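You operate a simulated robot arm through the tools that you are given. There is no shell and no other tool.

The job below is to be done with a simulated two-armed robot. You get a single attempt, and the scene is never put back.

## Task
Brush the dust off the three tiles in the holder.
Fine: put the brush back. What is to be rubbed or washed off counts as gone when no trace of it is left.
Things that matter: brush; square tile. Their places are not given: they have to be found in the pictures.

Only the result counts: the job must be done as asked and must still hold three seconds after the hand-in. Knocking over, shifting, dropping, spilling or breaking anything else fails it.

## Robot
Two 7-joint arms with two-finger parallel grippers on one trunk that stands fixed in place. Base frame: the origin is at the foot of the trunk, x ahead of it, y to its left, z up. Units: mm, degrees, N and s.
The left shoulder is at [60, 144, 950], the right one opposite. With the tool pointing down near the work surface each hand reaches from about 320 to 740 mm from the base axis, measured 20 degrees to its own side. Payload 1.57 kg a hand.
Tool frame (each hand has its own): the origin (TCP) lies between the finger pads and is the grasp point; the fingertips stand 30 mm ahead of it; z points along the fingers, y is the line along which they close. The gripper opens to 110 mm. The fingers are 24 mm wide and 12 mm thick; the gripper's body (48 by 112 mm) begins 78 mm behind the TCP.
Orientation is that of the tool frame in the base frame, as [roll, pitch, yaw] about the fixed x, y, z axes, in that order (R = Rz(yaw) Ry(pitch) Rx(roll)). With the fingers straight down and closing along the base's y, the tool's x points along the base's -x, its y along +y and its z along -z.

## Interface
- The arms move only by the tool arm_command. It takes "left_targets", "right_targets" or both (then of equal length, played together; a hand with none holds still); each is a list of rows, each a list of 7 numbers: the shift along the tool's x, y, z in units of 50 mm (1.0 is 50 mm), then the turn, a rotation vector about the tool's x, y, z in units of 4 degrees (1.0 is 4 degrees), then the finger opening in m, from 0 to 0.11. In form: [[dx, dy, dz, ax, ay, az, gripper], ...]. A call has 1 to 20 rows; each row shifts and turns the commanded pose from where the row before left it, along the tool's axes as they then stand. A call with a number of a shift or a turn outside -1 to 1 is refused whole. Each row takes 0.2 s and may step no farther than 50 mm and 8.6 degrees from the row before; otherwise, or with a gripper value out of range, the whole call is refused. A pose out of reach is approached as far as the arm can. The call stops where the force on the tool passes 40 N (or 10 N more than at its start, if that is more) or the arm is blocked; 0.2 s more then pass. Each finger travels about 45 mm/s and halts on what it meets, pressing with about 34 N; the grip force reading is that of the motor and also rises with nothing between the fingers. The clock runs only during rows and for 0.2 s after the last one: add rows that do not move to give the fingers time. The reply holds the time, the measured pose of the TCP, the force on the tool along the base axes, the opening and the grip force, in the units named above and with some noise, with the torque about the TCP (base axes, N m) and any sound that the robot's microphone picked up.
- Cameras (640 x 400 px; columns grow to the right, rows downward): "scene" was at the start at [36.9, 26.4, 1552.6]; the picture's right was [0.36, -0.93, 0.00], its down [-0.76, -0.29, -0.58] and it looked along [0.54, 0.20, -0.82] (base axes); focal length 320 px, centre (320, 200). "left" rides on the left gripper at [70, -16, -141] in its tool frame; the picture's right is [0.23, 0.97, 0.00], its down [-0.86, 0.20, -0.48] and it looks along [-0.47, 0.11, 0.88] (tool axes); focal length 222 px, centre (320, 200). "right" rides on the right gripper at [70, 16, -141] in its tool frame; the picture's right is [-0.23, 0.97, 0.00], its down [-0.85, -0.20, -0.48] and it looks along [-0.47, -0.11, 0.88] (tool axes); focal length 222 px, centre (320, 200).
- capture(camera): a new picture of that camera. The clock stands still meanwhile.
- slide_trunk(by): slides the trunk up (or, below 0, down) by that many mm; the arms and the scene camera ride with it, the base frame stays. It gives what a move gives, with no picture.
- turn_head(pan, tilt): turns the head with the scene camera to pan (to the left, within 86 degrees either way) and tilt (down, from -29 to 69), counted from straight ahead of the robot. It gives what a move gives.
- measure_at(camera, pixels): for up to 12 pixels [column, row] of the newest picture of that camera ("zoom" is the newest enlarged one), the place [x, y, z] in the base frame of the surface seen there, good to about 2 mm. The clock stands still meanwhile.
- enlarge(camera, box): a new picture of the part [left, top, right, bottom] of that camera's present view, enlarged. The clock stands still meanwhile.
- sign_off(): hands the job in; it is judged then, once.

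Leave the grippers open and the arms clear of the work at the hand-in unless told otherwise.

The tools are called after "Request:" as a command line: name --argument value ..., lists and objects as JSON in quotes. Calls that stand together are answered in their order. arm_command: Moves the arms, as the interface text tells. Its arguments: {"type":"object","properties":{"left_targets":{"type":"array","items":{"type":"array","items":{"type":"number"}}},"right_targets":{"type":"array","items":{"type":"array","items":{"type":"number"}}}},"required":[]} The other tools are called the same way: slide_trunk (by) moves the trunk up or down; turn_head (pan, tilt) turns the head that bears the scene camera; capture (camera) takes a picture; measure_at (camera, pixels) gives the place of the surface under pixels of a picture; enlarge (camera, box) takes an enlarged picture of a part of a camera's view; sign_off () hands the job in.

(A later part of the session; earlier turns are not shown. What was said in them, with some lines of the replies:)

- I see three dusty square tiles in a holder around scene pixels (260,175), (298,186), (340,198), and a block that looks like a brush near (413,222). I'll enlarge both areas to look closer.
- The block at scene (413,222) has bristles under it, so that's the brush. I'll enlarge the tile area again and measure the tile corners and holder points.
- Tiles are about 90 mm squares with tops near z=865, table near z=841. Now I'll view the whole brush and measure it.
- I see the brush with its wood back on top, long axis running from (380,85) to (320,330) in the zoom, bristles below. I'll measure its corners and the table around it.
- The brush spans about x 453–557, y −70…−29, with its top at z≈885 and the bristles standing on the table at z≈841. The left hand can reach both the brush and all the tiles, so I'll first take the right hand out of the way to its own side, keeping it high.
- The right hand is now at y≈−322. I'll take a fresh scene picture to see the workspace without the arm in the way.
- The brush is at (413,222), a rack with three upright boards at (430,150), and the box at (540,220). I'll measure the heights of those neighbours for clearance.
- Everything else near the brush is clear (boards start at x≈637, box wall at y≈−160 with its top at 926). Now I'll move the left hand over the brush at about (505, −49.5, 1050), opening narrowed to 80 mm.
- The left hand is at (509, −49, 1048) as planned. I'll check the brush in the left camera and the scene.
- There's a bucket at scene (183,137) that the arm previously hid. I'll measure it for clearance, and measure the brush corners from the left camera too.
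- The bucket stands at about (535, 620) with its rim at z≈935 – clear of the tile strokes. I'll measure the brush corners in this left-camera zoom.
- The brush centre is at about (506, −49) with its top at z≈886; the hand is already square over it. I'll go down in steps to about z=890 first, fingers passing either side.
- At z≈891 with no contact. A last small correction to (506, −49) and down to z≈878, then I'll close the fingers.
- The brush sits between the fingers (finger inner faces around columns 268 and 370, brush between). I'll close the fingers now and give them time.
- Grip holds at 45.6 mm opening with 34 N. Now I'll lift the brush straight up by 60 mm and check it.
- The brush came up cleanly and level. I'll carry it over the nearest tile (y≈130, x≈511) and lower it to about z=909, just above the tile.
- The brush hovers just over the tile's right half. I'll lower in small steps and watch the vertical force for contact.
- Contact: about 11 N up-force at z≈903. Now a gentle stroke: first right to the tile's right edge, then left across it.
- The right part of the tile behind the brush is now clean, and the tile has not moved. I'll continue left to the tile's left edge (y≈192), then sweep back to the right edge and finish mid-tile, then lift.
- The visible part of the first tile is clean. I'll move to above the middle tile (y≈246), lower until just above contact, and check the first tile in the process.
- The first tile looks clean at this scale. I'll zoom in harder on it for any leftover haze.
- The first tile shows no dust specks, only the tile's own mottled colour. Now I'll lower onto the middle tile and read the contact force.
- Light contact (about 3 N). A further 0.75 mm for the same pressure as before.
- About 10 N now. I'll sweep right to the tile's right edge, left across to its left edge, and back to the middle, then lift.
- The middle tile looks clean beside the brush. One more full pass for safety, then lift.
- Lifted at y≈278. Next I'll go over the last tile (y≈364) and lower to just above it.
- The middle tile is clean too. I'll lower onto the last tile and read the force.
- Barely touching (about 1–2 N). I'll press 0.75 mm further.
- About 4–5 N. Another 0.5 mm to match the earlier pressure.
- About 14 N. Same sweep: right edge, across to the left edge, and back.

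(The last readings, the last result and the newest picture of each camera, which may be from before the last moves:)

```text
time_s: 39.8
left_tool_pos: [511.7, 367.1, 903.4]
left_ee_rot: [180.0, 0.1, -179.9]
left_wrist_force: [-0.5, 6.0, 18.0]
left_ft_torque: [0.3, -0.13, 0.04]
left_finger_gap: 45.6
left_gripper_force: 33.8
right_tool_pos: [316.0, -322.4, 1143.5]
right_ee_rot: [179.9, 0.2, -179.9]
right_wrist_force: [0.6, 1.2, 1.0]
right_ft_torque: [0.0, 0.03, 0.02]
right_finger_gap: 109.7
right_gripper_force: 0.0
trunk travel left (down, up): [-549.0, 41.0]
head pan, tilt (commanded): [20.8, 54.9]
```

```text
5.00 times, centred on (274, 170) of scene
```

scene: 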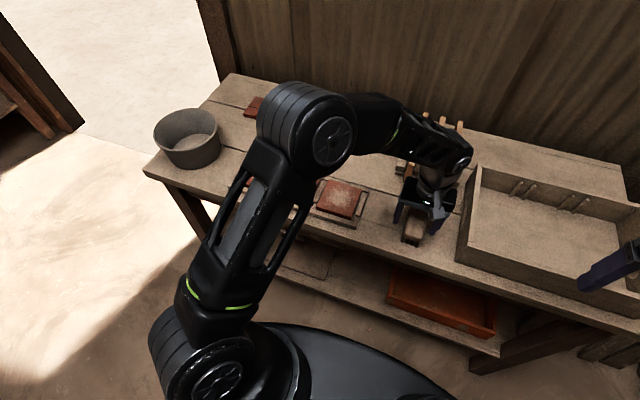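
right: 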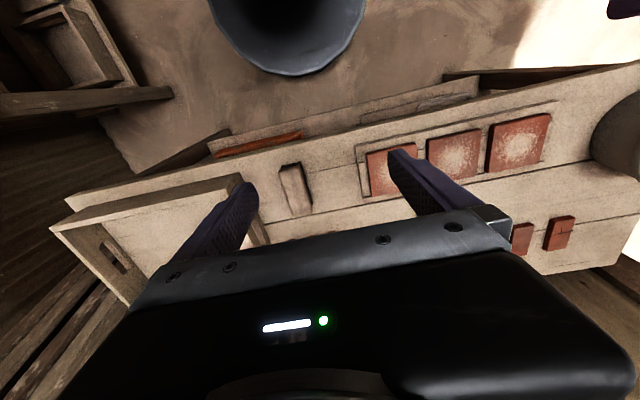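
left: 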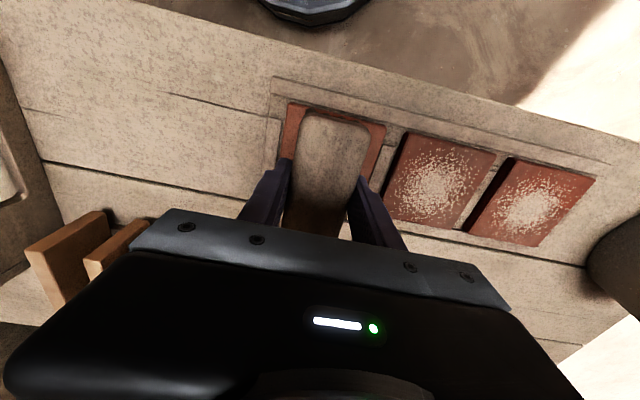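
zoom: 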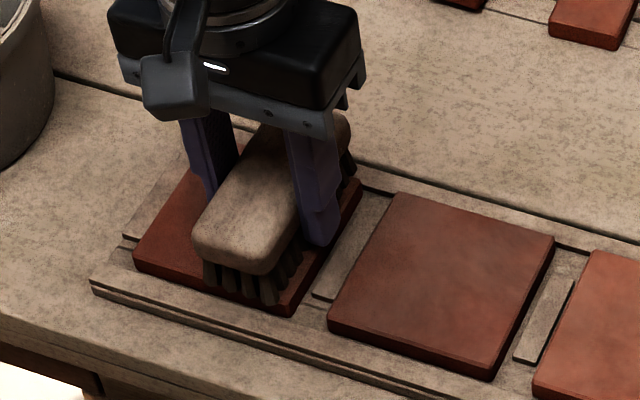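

It looks clean beside the brush. One more full pass with slightly less pressure, then lift off.

Request:
arm_command --left_targets '[[0, -0.2, -0.01, 0, 0, 0, 0.02], [0, -0.2, 0, 0, 0, 0, 0.02], [0, 0.2, 0, 0, 0, 0, 0.02], [0, 0.2, 0, 0, 0, 0, 0.02], [0, 0.2, 0, 0, 0, 0, 0.02], [0, 0.2, 0, 0, 0, 0, 0.02], [0, 0.2, 0, 0, 0, 0, 0.02], [0, 0.2, 0, 0, 0, 0, 0.02], [0, 0.2, 0, 0, 0, 0, 0.02], [0, 0.2, 0, 0, 0, 0, 0.02], [0, -0.2, 0, 0, 0, 0, 0.02], [0, -0.2, 0, 0, 0, 0, 0.02], [0, -0.2, 0, 0, 0, 0, 0.02], [0, 0, -0.1, 0, 0, 0, 0.02], [0, 0, -0.3, 0, 0, 0, 0.02], [0, 0, -0.3, 0, 0, 0, 0.02], [0, 0, 0, 0, 0, 0, 0.02]]'

```text
time_s: 43.4
left_tool_pos: [512.5, 397.3, 938.3]
left_ee_rot: [-179.9, 0.1, 180.0]
left_wrist_force: [-0.8, -0.3, -0.7]
left_ft_torque: [-0.02, 0.0, 0.0]
left_finger_gap: 45.3
left_gripper_force: 33.7
right_tool_pos: [318.8, -320.8, 1142.4]
right_ee_rot: [179.9, 0.1, 180.0]
right_wrist_force: [0.6, 0.1, 1.0]
right_ft_torque: [-0.04, -0.01, -0.01]
right_finger_gap: 110.0
right_gripper_force: 0.0
trunk travel left (down, up): [-549.0, 41.0]
head pan, tilt (commanded): [20.8, 54.9]
```

Lifted. I'll move back to about y=246 at z≈957 and inspect all three tiles before returning the brush.

Request:
arm_command --left_targets '[[0, 0, -0.4, 0, 0, 0, 0.02], [0, -0.6, 0, 0, 0, 0, 0.02], [0, -0.8, 0, 0, 0, 0, 0.02], [0, -0.8, 0, 0, 0, 0, 0.02], [0, -0.8, 0, 0, 0, 0, 0.02], [0, 0, 0, 0, 0, 0, 0.02], [0, 0, 0, 0, 0, 0, 0.02]]'

Request:
enlarge --camera "scene" --box '[240, 145, 304, 185]'

Request:
enlarge --camera "scene" --box '[230, 140, 390, 240]'

Request:
capture --camera "left"

```text
time_s: 45.0
left_tool_pos: [510.6, 245.4, 957.2]
left_ee_rot: [-179.9, 0.0, 180.0]
left_wrist_force: [0.4, 0.9, -1.3]
left_ft_torque: [-0.03, 0.04, -0.04]
left_finger_gap: 45.4
left_gripper_force: 33.7
right_tool_pos: [318.9, -322.0, 1142.7]
right_ee_rot: [180.0, 0.1, -180.0]
right_wrist_force: [0.9, 0.0, -0.2]
right_ft_torque: [0.01, -0.01, 0.03]
right_finger_gap: 110.1
right_gripper_force: 0.0
trunk travel left (down, up): [-549.0, 41.0]
head pan, tilt (commanded): [20.8, 54.9]
```

```text
10.00 times, centred on (272, 165) of scene
```

zoom: 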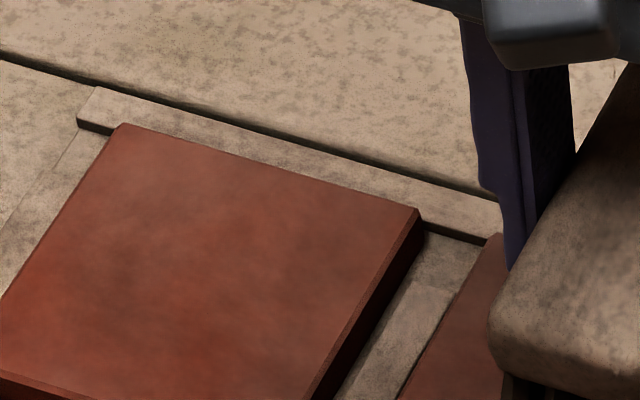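

```text
4.00 times, centred on (310, 190) of scene
```

zoom: 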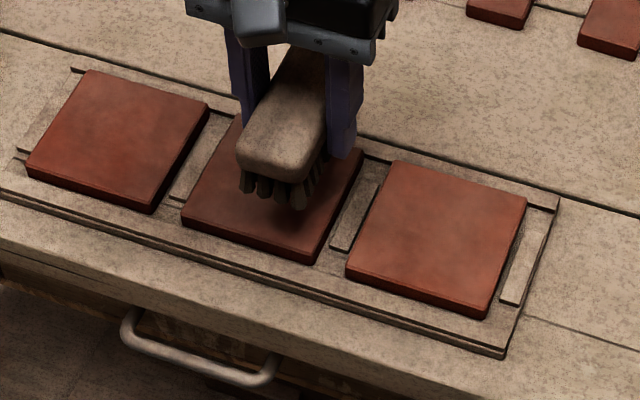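

```text
taken
```

left: 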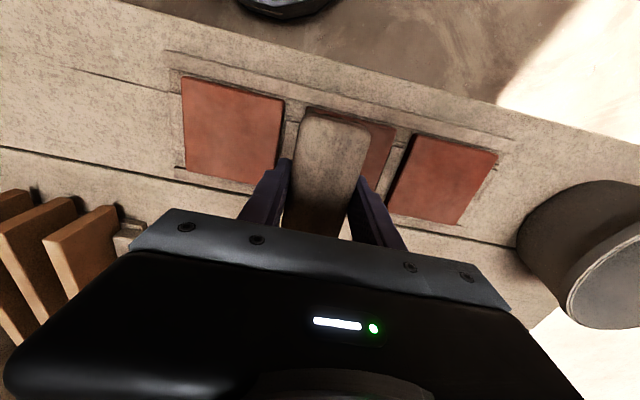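

All three tiles look clean from both cameras. I'll zoom in with the left camera on the right tile (232,130) and left tile (442,180), and re-measure tile corners to be sure none shifted.

Request:
enlarge --camera "left" --box '[168, 70, 296, 190]'

Request:
enlarge --camera "left" --box '[380, 120, 508, 240]'

Request:
capture --camera "scene"

Request:
measure_at --camera "scene" --pixels '[[348.75, 181.5], [380.5, 191.25], [371.25, 217.5], [338, 207.5], [272.5, 159], [300.75, 168], [287, 191], [258.75, 181.75]]'

```text
3.33 times, centred on (232, 130) of left
```

zoom: 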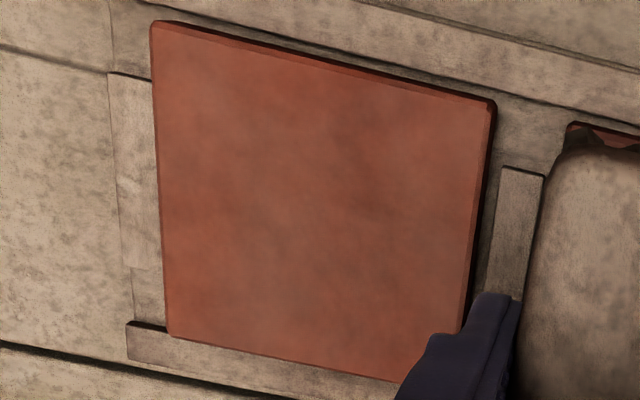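

```text
3.33 times, centred on (444, 180) of left
```

zoom: 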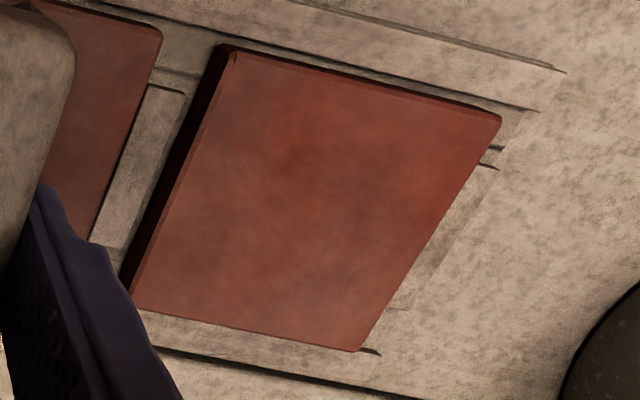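

```text
taken
```

scene: 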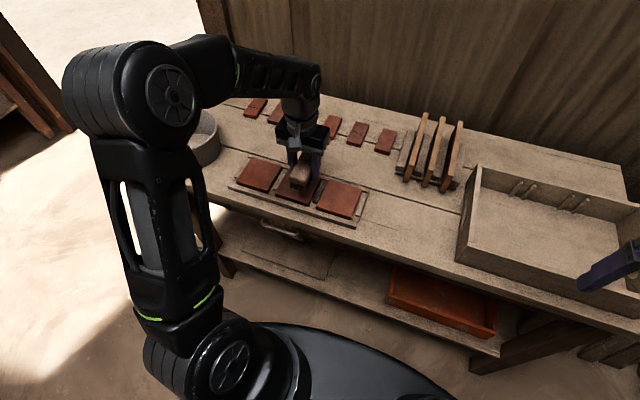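

```text
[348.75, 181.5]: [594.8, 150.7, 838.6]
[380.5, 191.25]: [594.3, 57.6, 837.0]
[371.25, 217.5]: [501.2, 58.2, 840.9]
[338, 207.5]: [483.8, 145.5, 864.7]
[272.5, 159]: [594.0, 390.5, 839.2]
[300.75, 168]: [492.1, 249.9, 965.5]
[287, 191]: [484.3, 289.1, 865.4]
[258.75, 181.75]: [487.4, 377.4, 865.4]
```

I see no dust left in the zooms. My corner pixels were off by 20 columns; I'll re-measure with the corrected ones.

Request:
measure_at --camera "scene" --pixels '[[328.75, 181.5], [360.5, 191.25], [351.25, 217.5], [318, 207.5], [252.5, 159], [280.75, 168], [267, 191], [238.75, 181.75], [307.75, 204.25], [277, 195.5]]'

```text
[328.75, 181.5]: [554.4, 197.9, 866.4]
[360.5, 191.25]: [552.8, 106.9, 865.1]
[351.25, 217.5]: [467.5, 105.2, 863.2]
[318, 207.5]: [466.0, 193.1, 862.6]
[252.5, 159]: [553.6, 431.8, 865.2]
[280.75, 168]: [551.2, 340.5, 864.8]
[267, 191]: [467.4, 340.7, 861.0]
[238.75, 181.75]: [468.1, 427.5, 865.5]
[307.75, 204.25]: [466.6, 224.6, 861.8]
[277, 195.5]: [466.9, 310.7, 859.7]
```

All tile corners read the same as at the start, so none shifted. Now I'll carry the brush back to above its original spot (505.9, −48.9).

Request:
arm_command --left_targets '[[0, -0.5, 0, 0, 0, 0, 0.02], [0, -0.8, 0, 0, 0, 0, 0.02], [0, -0.8, 0, 0, 0, 0, 0.02], [0, -0.8, 0, 0, 0, 0, 0.02], [0.05, -0.8, 0, 0, 0, 0, 0.02], [0.05, -0.8, 0, 0, 0, 0, 0.02], [0, -0.8, 0, 0, 0, 0, 0.02], [0, -0.6, 0, 0, 0, 0, 0.02], [0, 0, 0, 0, 0, 0, 0.02], [0, 0, 0.4, 0, 0, 0, 0.02], [0, 0, 0.5, 0, 0, 0, 0.02], [0, 0, 0.4, 0, 0, 0, 0.02], [0, 0, 0, 0, 0, 0, 0.02], [0, 0, 0, 0, 0, 0, 0.02]]'

Request:
capture --camera "left"

```text
time_s: 48.0
left_tool_pos: [505.5, -49.3, 891.0]
left_ee_rot: [-180.0, 0.0, 179.9]
left_wrist_force: [0.0, 0.4, -0.9]
left_ft_torque: [0.02, 0.03, 0.02]
left_finger_gap: 45.4
left_gripper_force: 34.4
right_tool_pos: [318.9, -322.4, 1140.9]
right_ee_rot: [179.9, 0.0, -180.0]
right_wrist_force: [-0.6, 0.3, -0.2]
right_ft_torque: [0.03, -0.01, 0.0]
right_finger_gap: 110.0
right_gripper_force: 0.1
trunk travel left (down, up): [-549.0, 41.0]
head pan, tilt (commanded): [20.8, 54.9]
```

```text
taken
```

left: 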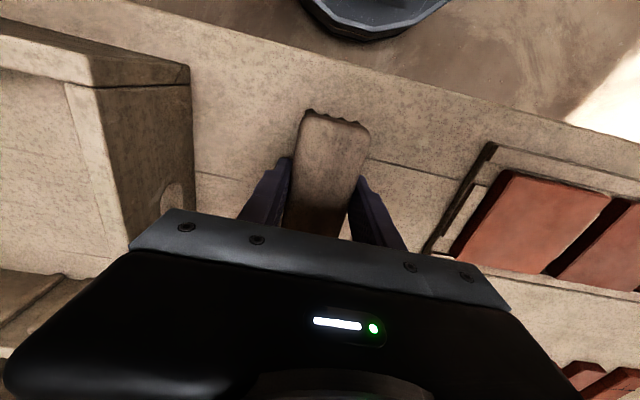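

The brush is over its spot at z≈891. I'll lower to about 880 and read the force.

Request:
arm_command --left_targets '[[0, 0, 0.1, 0, 0, 0, 0.02], [0, 0, 0.1, 0, 0, 0, 0.02], [0, 0, 0.04, 0, 0, 0, 0.02], [0, 0, 0, 0, 0, 0, 0.02], [0, 0, 0, 0, 0, 0, 0.02]]'

Request:
arm_command --left_targets '[[0, 0, 0.02, 0, 0, 0, 0.02], [0, 0, 0, 0, 0, 0, 0.02], [0, 0, 0, 0, 0, 0, 0.02]]'

```text
time_s: 49.2
left_tool_pos: [506.4, -48.8, 879.2]
left_ee_rot: [-179.9, 0.0, -179.9]
left_wrist_force: [-0.3, -0.6, -1.3]
left_ft_torque: [0.01, 0.02, -0.01]
left_finger_gap: 45.6
left_gripper_force: 34.2
right_tool_pos: [319.3, -321.2, 1140.2]
right_ee_rot: [179.9, 0.1, -180.0]
right_wrist_force: [1.1, -0.5, 0.2]
right_ft_torque: [0.03, 0.03, 0.02]
right_finger_gap: 109.8
right_gripper_force: 0.1
trunk travel left (down, up): [-549.0, 41.0]
head pan, tilt (commanded): [20.8, 54.9]
```

```text
time_s: 50.0
left_tool_pos: [506.7, -49.3, 878.8]
left_ee_rot: [180.0, 0.0, 180.0]
left_wrist_force: [0.4, -0.7, -1.5]
left_ft_torque: [0.02, 0.03, -0.02]
left_finger_gap: 45.1
left_gripper_force: 33.6
right_tool_pos: [318.8, -321.6, 1141.3]
right_ee_rot: [180.0, 0.0, -179.9]
right_wrist_force: [-0.3, -0.4, 0.0]
right_ft_torque: [-0.03, 0.0, -0.04]
right_finger_gap: 109.8
right_gripper_force: 0.1
trunk travel left (down, up): [-549.0, 41.0]
head pan, tilt (commanded): [20.8, 54.9]
```

Not yet touching (cmd ≈879.3). I'll go down another 0.6 mm at a time.

Request:
arm_command --left_targets '[[0, 0, 0.015, 0, 0, 0, 0.02], [0, 0, 0, 0, 0, 0, 0.02], [0, 0, 0, 0, 0, 0, 0.02]]'

Request:
arm_command --left_targets '[[0, 0, 0.008, 0, 0, 0, 0.02], [0, 0, 0, 0, 0, 0, 0.02], [0, 0, 0, 0, 0, 0, 0.02]]'

```text
time_s: 50.8
left_tool_pos: [506.0, -48.5, 877.2]
left_ee_rot: [180.0, -0.1, -179.9]
left_wrist_force: [1.3, -0.2, 0.5]
left_ft_torque: [0.02, -0.11, 0.02]
left_finger_gap: 45.3
left_gripper_force: 33.5
right_tool_pos: [317.7, -321.9, 1142.1]
right_ee_rot: [179.9, 0.1, -180.0]
right_wrist_force: [0.7, -0.3, -0.3]
right_ft_torque: [-0.03, 0.02, 0.03]
right_finger_gap: 110.0
right_gripper_force: 0.0
trunk travel left (down, up): [-549.0, 41.0]
head pan, tilt (commanded): [20.8, 54.9]
```

```text
time_s: 51.6
left_tool_pos: [507.0, -49.3, 878.7]
left_ee_rot: [-179.9, 0.1, 179.9]
left_wrist_force: [0.4, -0.8, -0.6]
left_ft_torque: [-0.04, -0.04, -0.01]
left_finger_gap: 45.8
left_gripper_force: 33.6
right_tool_pos: [317.2, -322.4, 1142.3]
right_ee_rot: [179.9, 0.2, 180.0]
right_wrist_force: [-0.3, -0.6, 0.1]
right_ft_torque: [-0.02, -0.01, -0.01]
right_finger_gap: 110.1
right_gripper_force: 0.0
trunk travel left (down, up): [-549.0, 41.0]
head pan, tilt (commanded): [20.8, 54.9]
```

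Near contact. One more 0.4 mm.

Request:
arm_command --left_targets '[[0, 0, 0.01, 0, 0, 0, 0.02], [0, 0, 0, 0, 0, 0, 0.02], [0, 0, 0, 0, 0, 0, 0.02]]'

```text
time_s: 52.4
left_tool_pos: [506.1, -48.3, 877.9]
left_ee_rot: [179.9, -0.1, -179.9]
left_wrist_force: [-0.4, -0.8, 0.9]
left_ft_torque: [0.01, -0.05, -0.02]
left_finger_gap: 45.5
left_gripper_force: 34.0
right_tool_pos: [318.3, -321.8, 1142.9]
right_ee_rot: [180.0, 0.2, 180.0]
right_wrist_force: [0.9, -0.1, 0.0]
right_ft_torque: [0.04, 0.01, -0.01]
right_finger_gap: 110.1
right_gripper_force: 0.1
trunk travel left (down, up): [-549.0, 41.0]
head pan, tilt (commanded): [20.8, 54.9]
```

The table now carries the brush (force changed from −1.3 to about +1 N). I'll open the fingers slowly to 80 mm.

Request:
arm_command --left_targets '[[0, 0, 0, 0, 0, 0, 0.044], [0, 0, 0, 0, 0, 0, 0.048], [0, 0, 0, 0, 0, 0, 0.055], [0, 0, 0, 0, 0, 0, 0.065], [0, 0, 0, 0, 0, 0, 0.08], [0, 0, 0, 0, 0, 0, 0.08], [0, 0, 0, 0, 0, 0, 0.08]]'

Request:
capture --camera "left"

```text
time_s: 54.0
left_tool_pos: [506.6, -49.5, 877.0]
left_ee_rot: [-179.9, 0.0, -179.9]
left_wrist_force: [-0.5, -0.7, 0.0]
left_ft_torque: [0.03, 0.04, 0.03]
left_finger_gap: 80.1
left_gripper_force: 0.1
right_tool_pos: [318.9, -322.1, 1141.4]
right_ee_rot: [179.9, 0.1, -180.0]
right_wrist_force: [0.2, -0.2, -0.9]
right_ft_torque: [0.04, -0.02, 0.0]
right_finger_gap: 110.5
right_gripper_force: 0.0
trunk travel left (down, up): [-549.0, 41.0]
head pan, tilt (commanded): [20.8, 54.9]
```

```text
taken
```

left: 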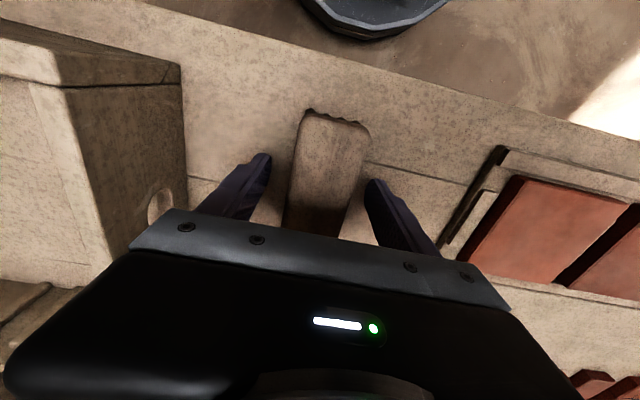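

The brush stands free between the open fingers, in the same place as in the picture before the grasp. I'll raise the hand straight up.

Request:
arm_command --left_targets '[[0, 0, -0.2, 0, 0, 0, 0.08], [0, 0, -0.5, 0, 0, 0, 0.08], [0, 0, -0.7, 0, 0, 0, 0.08], [0, 0, -0.7, 0, 0, 0, 0.08], [0, 0, -0.7, 0, 0, 0, 0.08], [0, 0, -0.7, 0, 0, 0, 0.09], [0, 0, 0, 0, 0, 0, 0.11]]'

Request:
arm_command --left_targets '[[0.337, 0.69, -0.09, 0, 0, 0, 0.11], [0.337, 0.69, -0.09, 0, 0, 0, 0.11], [0.337, 0.69, -0.09, 0, 0, 0, 0.11], [0.337, 0.69, -0.09, 0, 0, 0, 0.11], [0.337, 0.69, -0.09, 0, 0, 0, 0.11], [0.337, 0.69, -0.09, 0, 0, 0, 0.11], [0.337, 0.69, -0.09, 0, 0, 0, 0.11], [0.337, 0.69, -0.09, 0, 0, 0, 0.11], [0.337, 0.69, -0.09, 0, 0, 0, 0.11], [0.337, 0.69, -0.09, 0, 0, 0, 0.11], [0.337, 0.69, -0.09, 0, 0, 0, 0.11], [0, 0, 0, 0, 0, 0, 0.11]]'

Request:
capture --camera "scene"

```text
time_s: 55.6
left_tool_pos: [507.3, -48.7, 1052.5]
left_ee_rot: [179.9, -0.1, 179.9]
left_wrist_force: [0.0, -0.8, 0.2]
left_ft_torque: [-0.02, 0.02, 0.02]
left_finger_gap: 110.1
left_gripper_force: 0.0
right_tool_pos: [318.8, -322.8, 1142.5]
right_ee_rot: [179.9, 0.1, -179.9]
right_wrist_force: [0.0, 0.2, -0.4]
right_ft_torque: [-0.04, -0.02, -0.01]
right_finger_gap: 109.9
right_gripper_force: 0.0
trunk travel left (down, up): [-549.0, 41.0]
head pan, tilt (commanded): [20.8, 54.9]
```

```text
time_s: 58.2
left_tool_pos: [320.8, 331.0, 1102.9]
left_ee_rot: [-180.0, 0.0, 180.0]
left_wrist_force: [-0.7, -0.3, 0.0]
left_ft_torque: [0.02, 0.0, 0.0]
left_finger_gap: 110.1
left_gripper_force: 0.0
right_tool_pos: [319.1, -322.8, 1142.6]
right_ee_rot: [180.0, 0.2, 180.0]
right_wrist_force: [-0.5, -0.1, 0.5]
right_ft_torque: [0.01, -0.01, 0.0]
right_finger_gap: 110.1
right_gripper_force: 0.0
trunk travel left (down, up): [-549.0, 41.0]
head pan, tilt (commanded): [20.8, 54.9]
```

```text
taken
```

scene: 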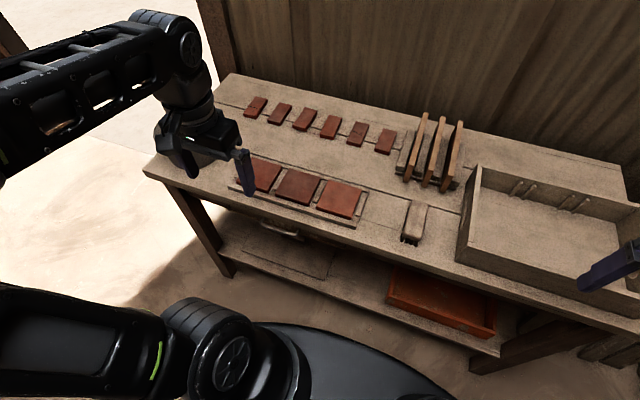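

The hand is back at its starting pose and the brush stands at (413,222) as before. I'll take final close looks at the tiles and the brush, and measure the brush corners as at the start.

Request:
enlarge --camera "scene" --box '[260, 155, 370, 225]'

Request:
enlarge --camera "scene" --box '[364, 190, 460, 250]'

Request:
measure_at --camera "zoom" --pixels '[[330, 80], [425, 105], [380, 325], [272, 300], [350, 200], [380, 90], [325, 315], [410, 210], [295, 190], [256, 335], [350, 372], [300, 385]]'

Request:
enlarge --camera "left" --box '[200, 170, 400, 250]'

```text
5.71 times, centred on (315, 190) of scene
```

zoom: 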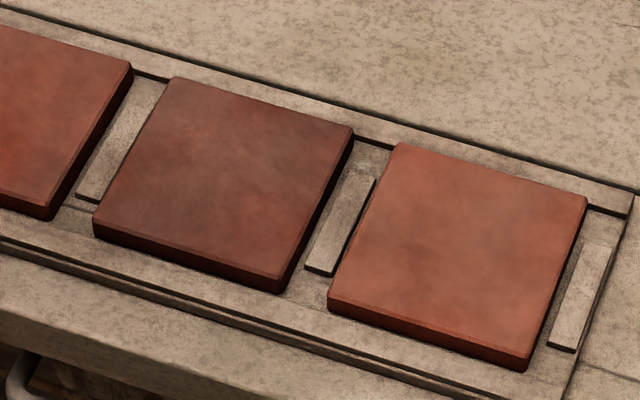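

```text
6.67 times, centred on (412, 220) of scene
```

zoom: 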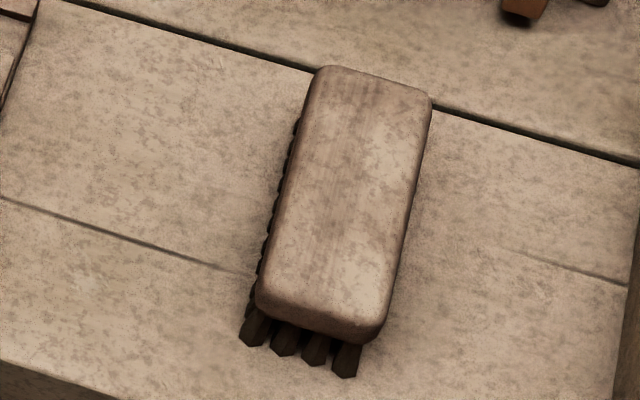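

```text
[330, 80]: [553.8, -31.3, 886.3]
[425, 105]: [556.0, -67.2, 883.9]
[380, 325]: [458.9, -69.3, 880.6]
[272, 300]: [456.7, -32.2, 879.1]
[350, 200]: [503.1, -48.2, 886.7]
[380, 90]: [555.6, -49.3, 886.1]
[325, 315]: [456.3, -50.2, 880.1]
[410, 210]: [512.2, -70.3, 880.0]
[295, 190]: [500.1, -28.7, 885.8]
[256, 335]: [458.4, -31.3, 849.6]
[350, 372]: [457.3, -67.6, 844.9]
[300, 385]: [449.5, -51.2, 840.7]
```

```text
3.20 times, centred on (300, 210) of left
```

zoom: 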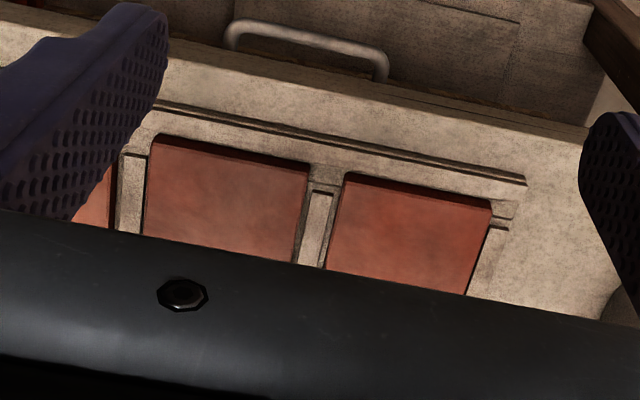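

All three tiles are free of dust and still in place. The brush stands within about 1–2 mm of where it started, bristles down, and both hands are open and clear. I'll hand the job in.

Request:
sign_off

```text
The job is handed in.
```

I brushed the dust off all three tiles in the holder and put the brush back, then handed the job in.

- **Tiles:** close-up pictures show no dust left on any of them. Corner readings match those from the start, so none of them shifted.
- **Brush:** it stands bristles down, about 1–2 mm from where it was.
- **Arms:** both grippers are open and clear of the work. I moved the right hand to its own side at the start and left it there; the left hand is back at its starting pose.
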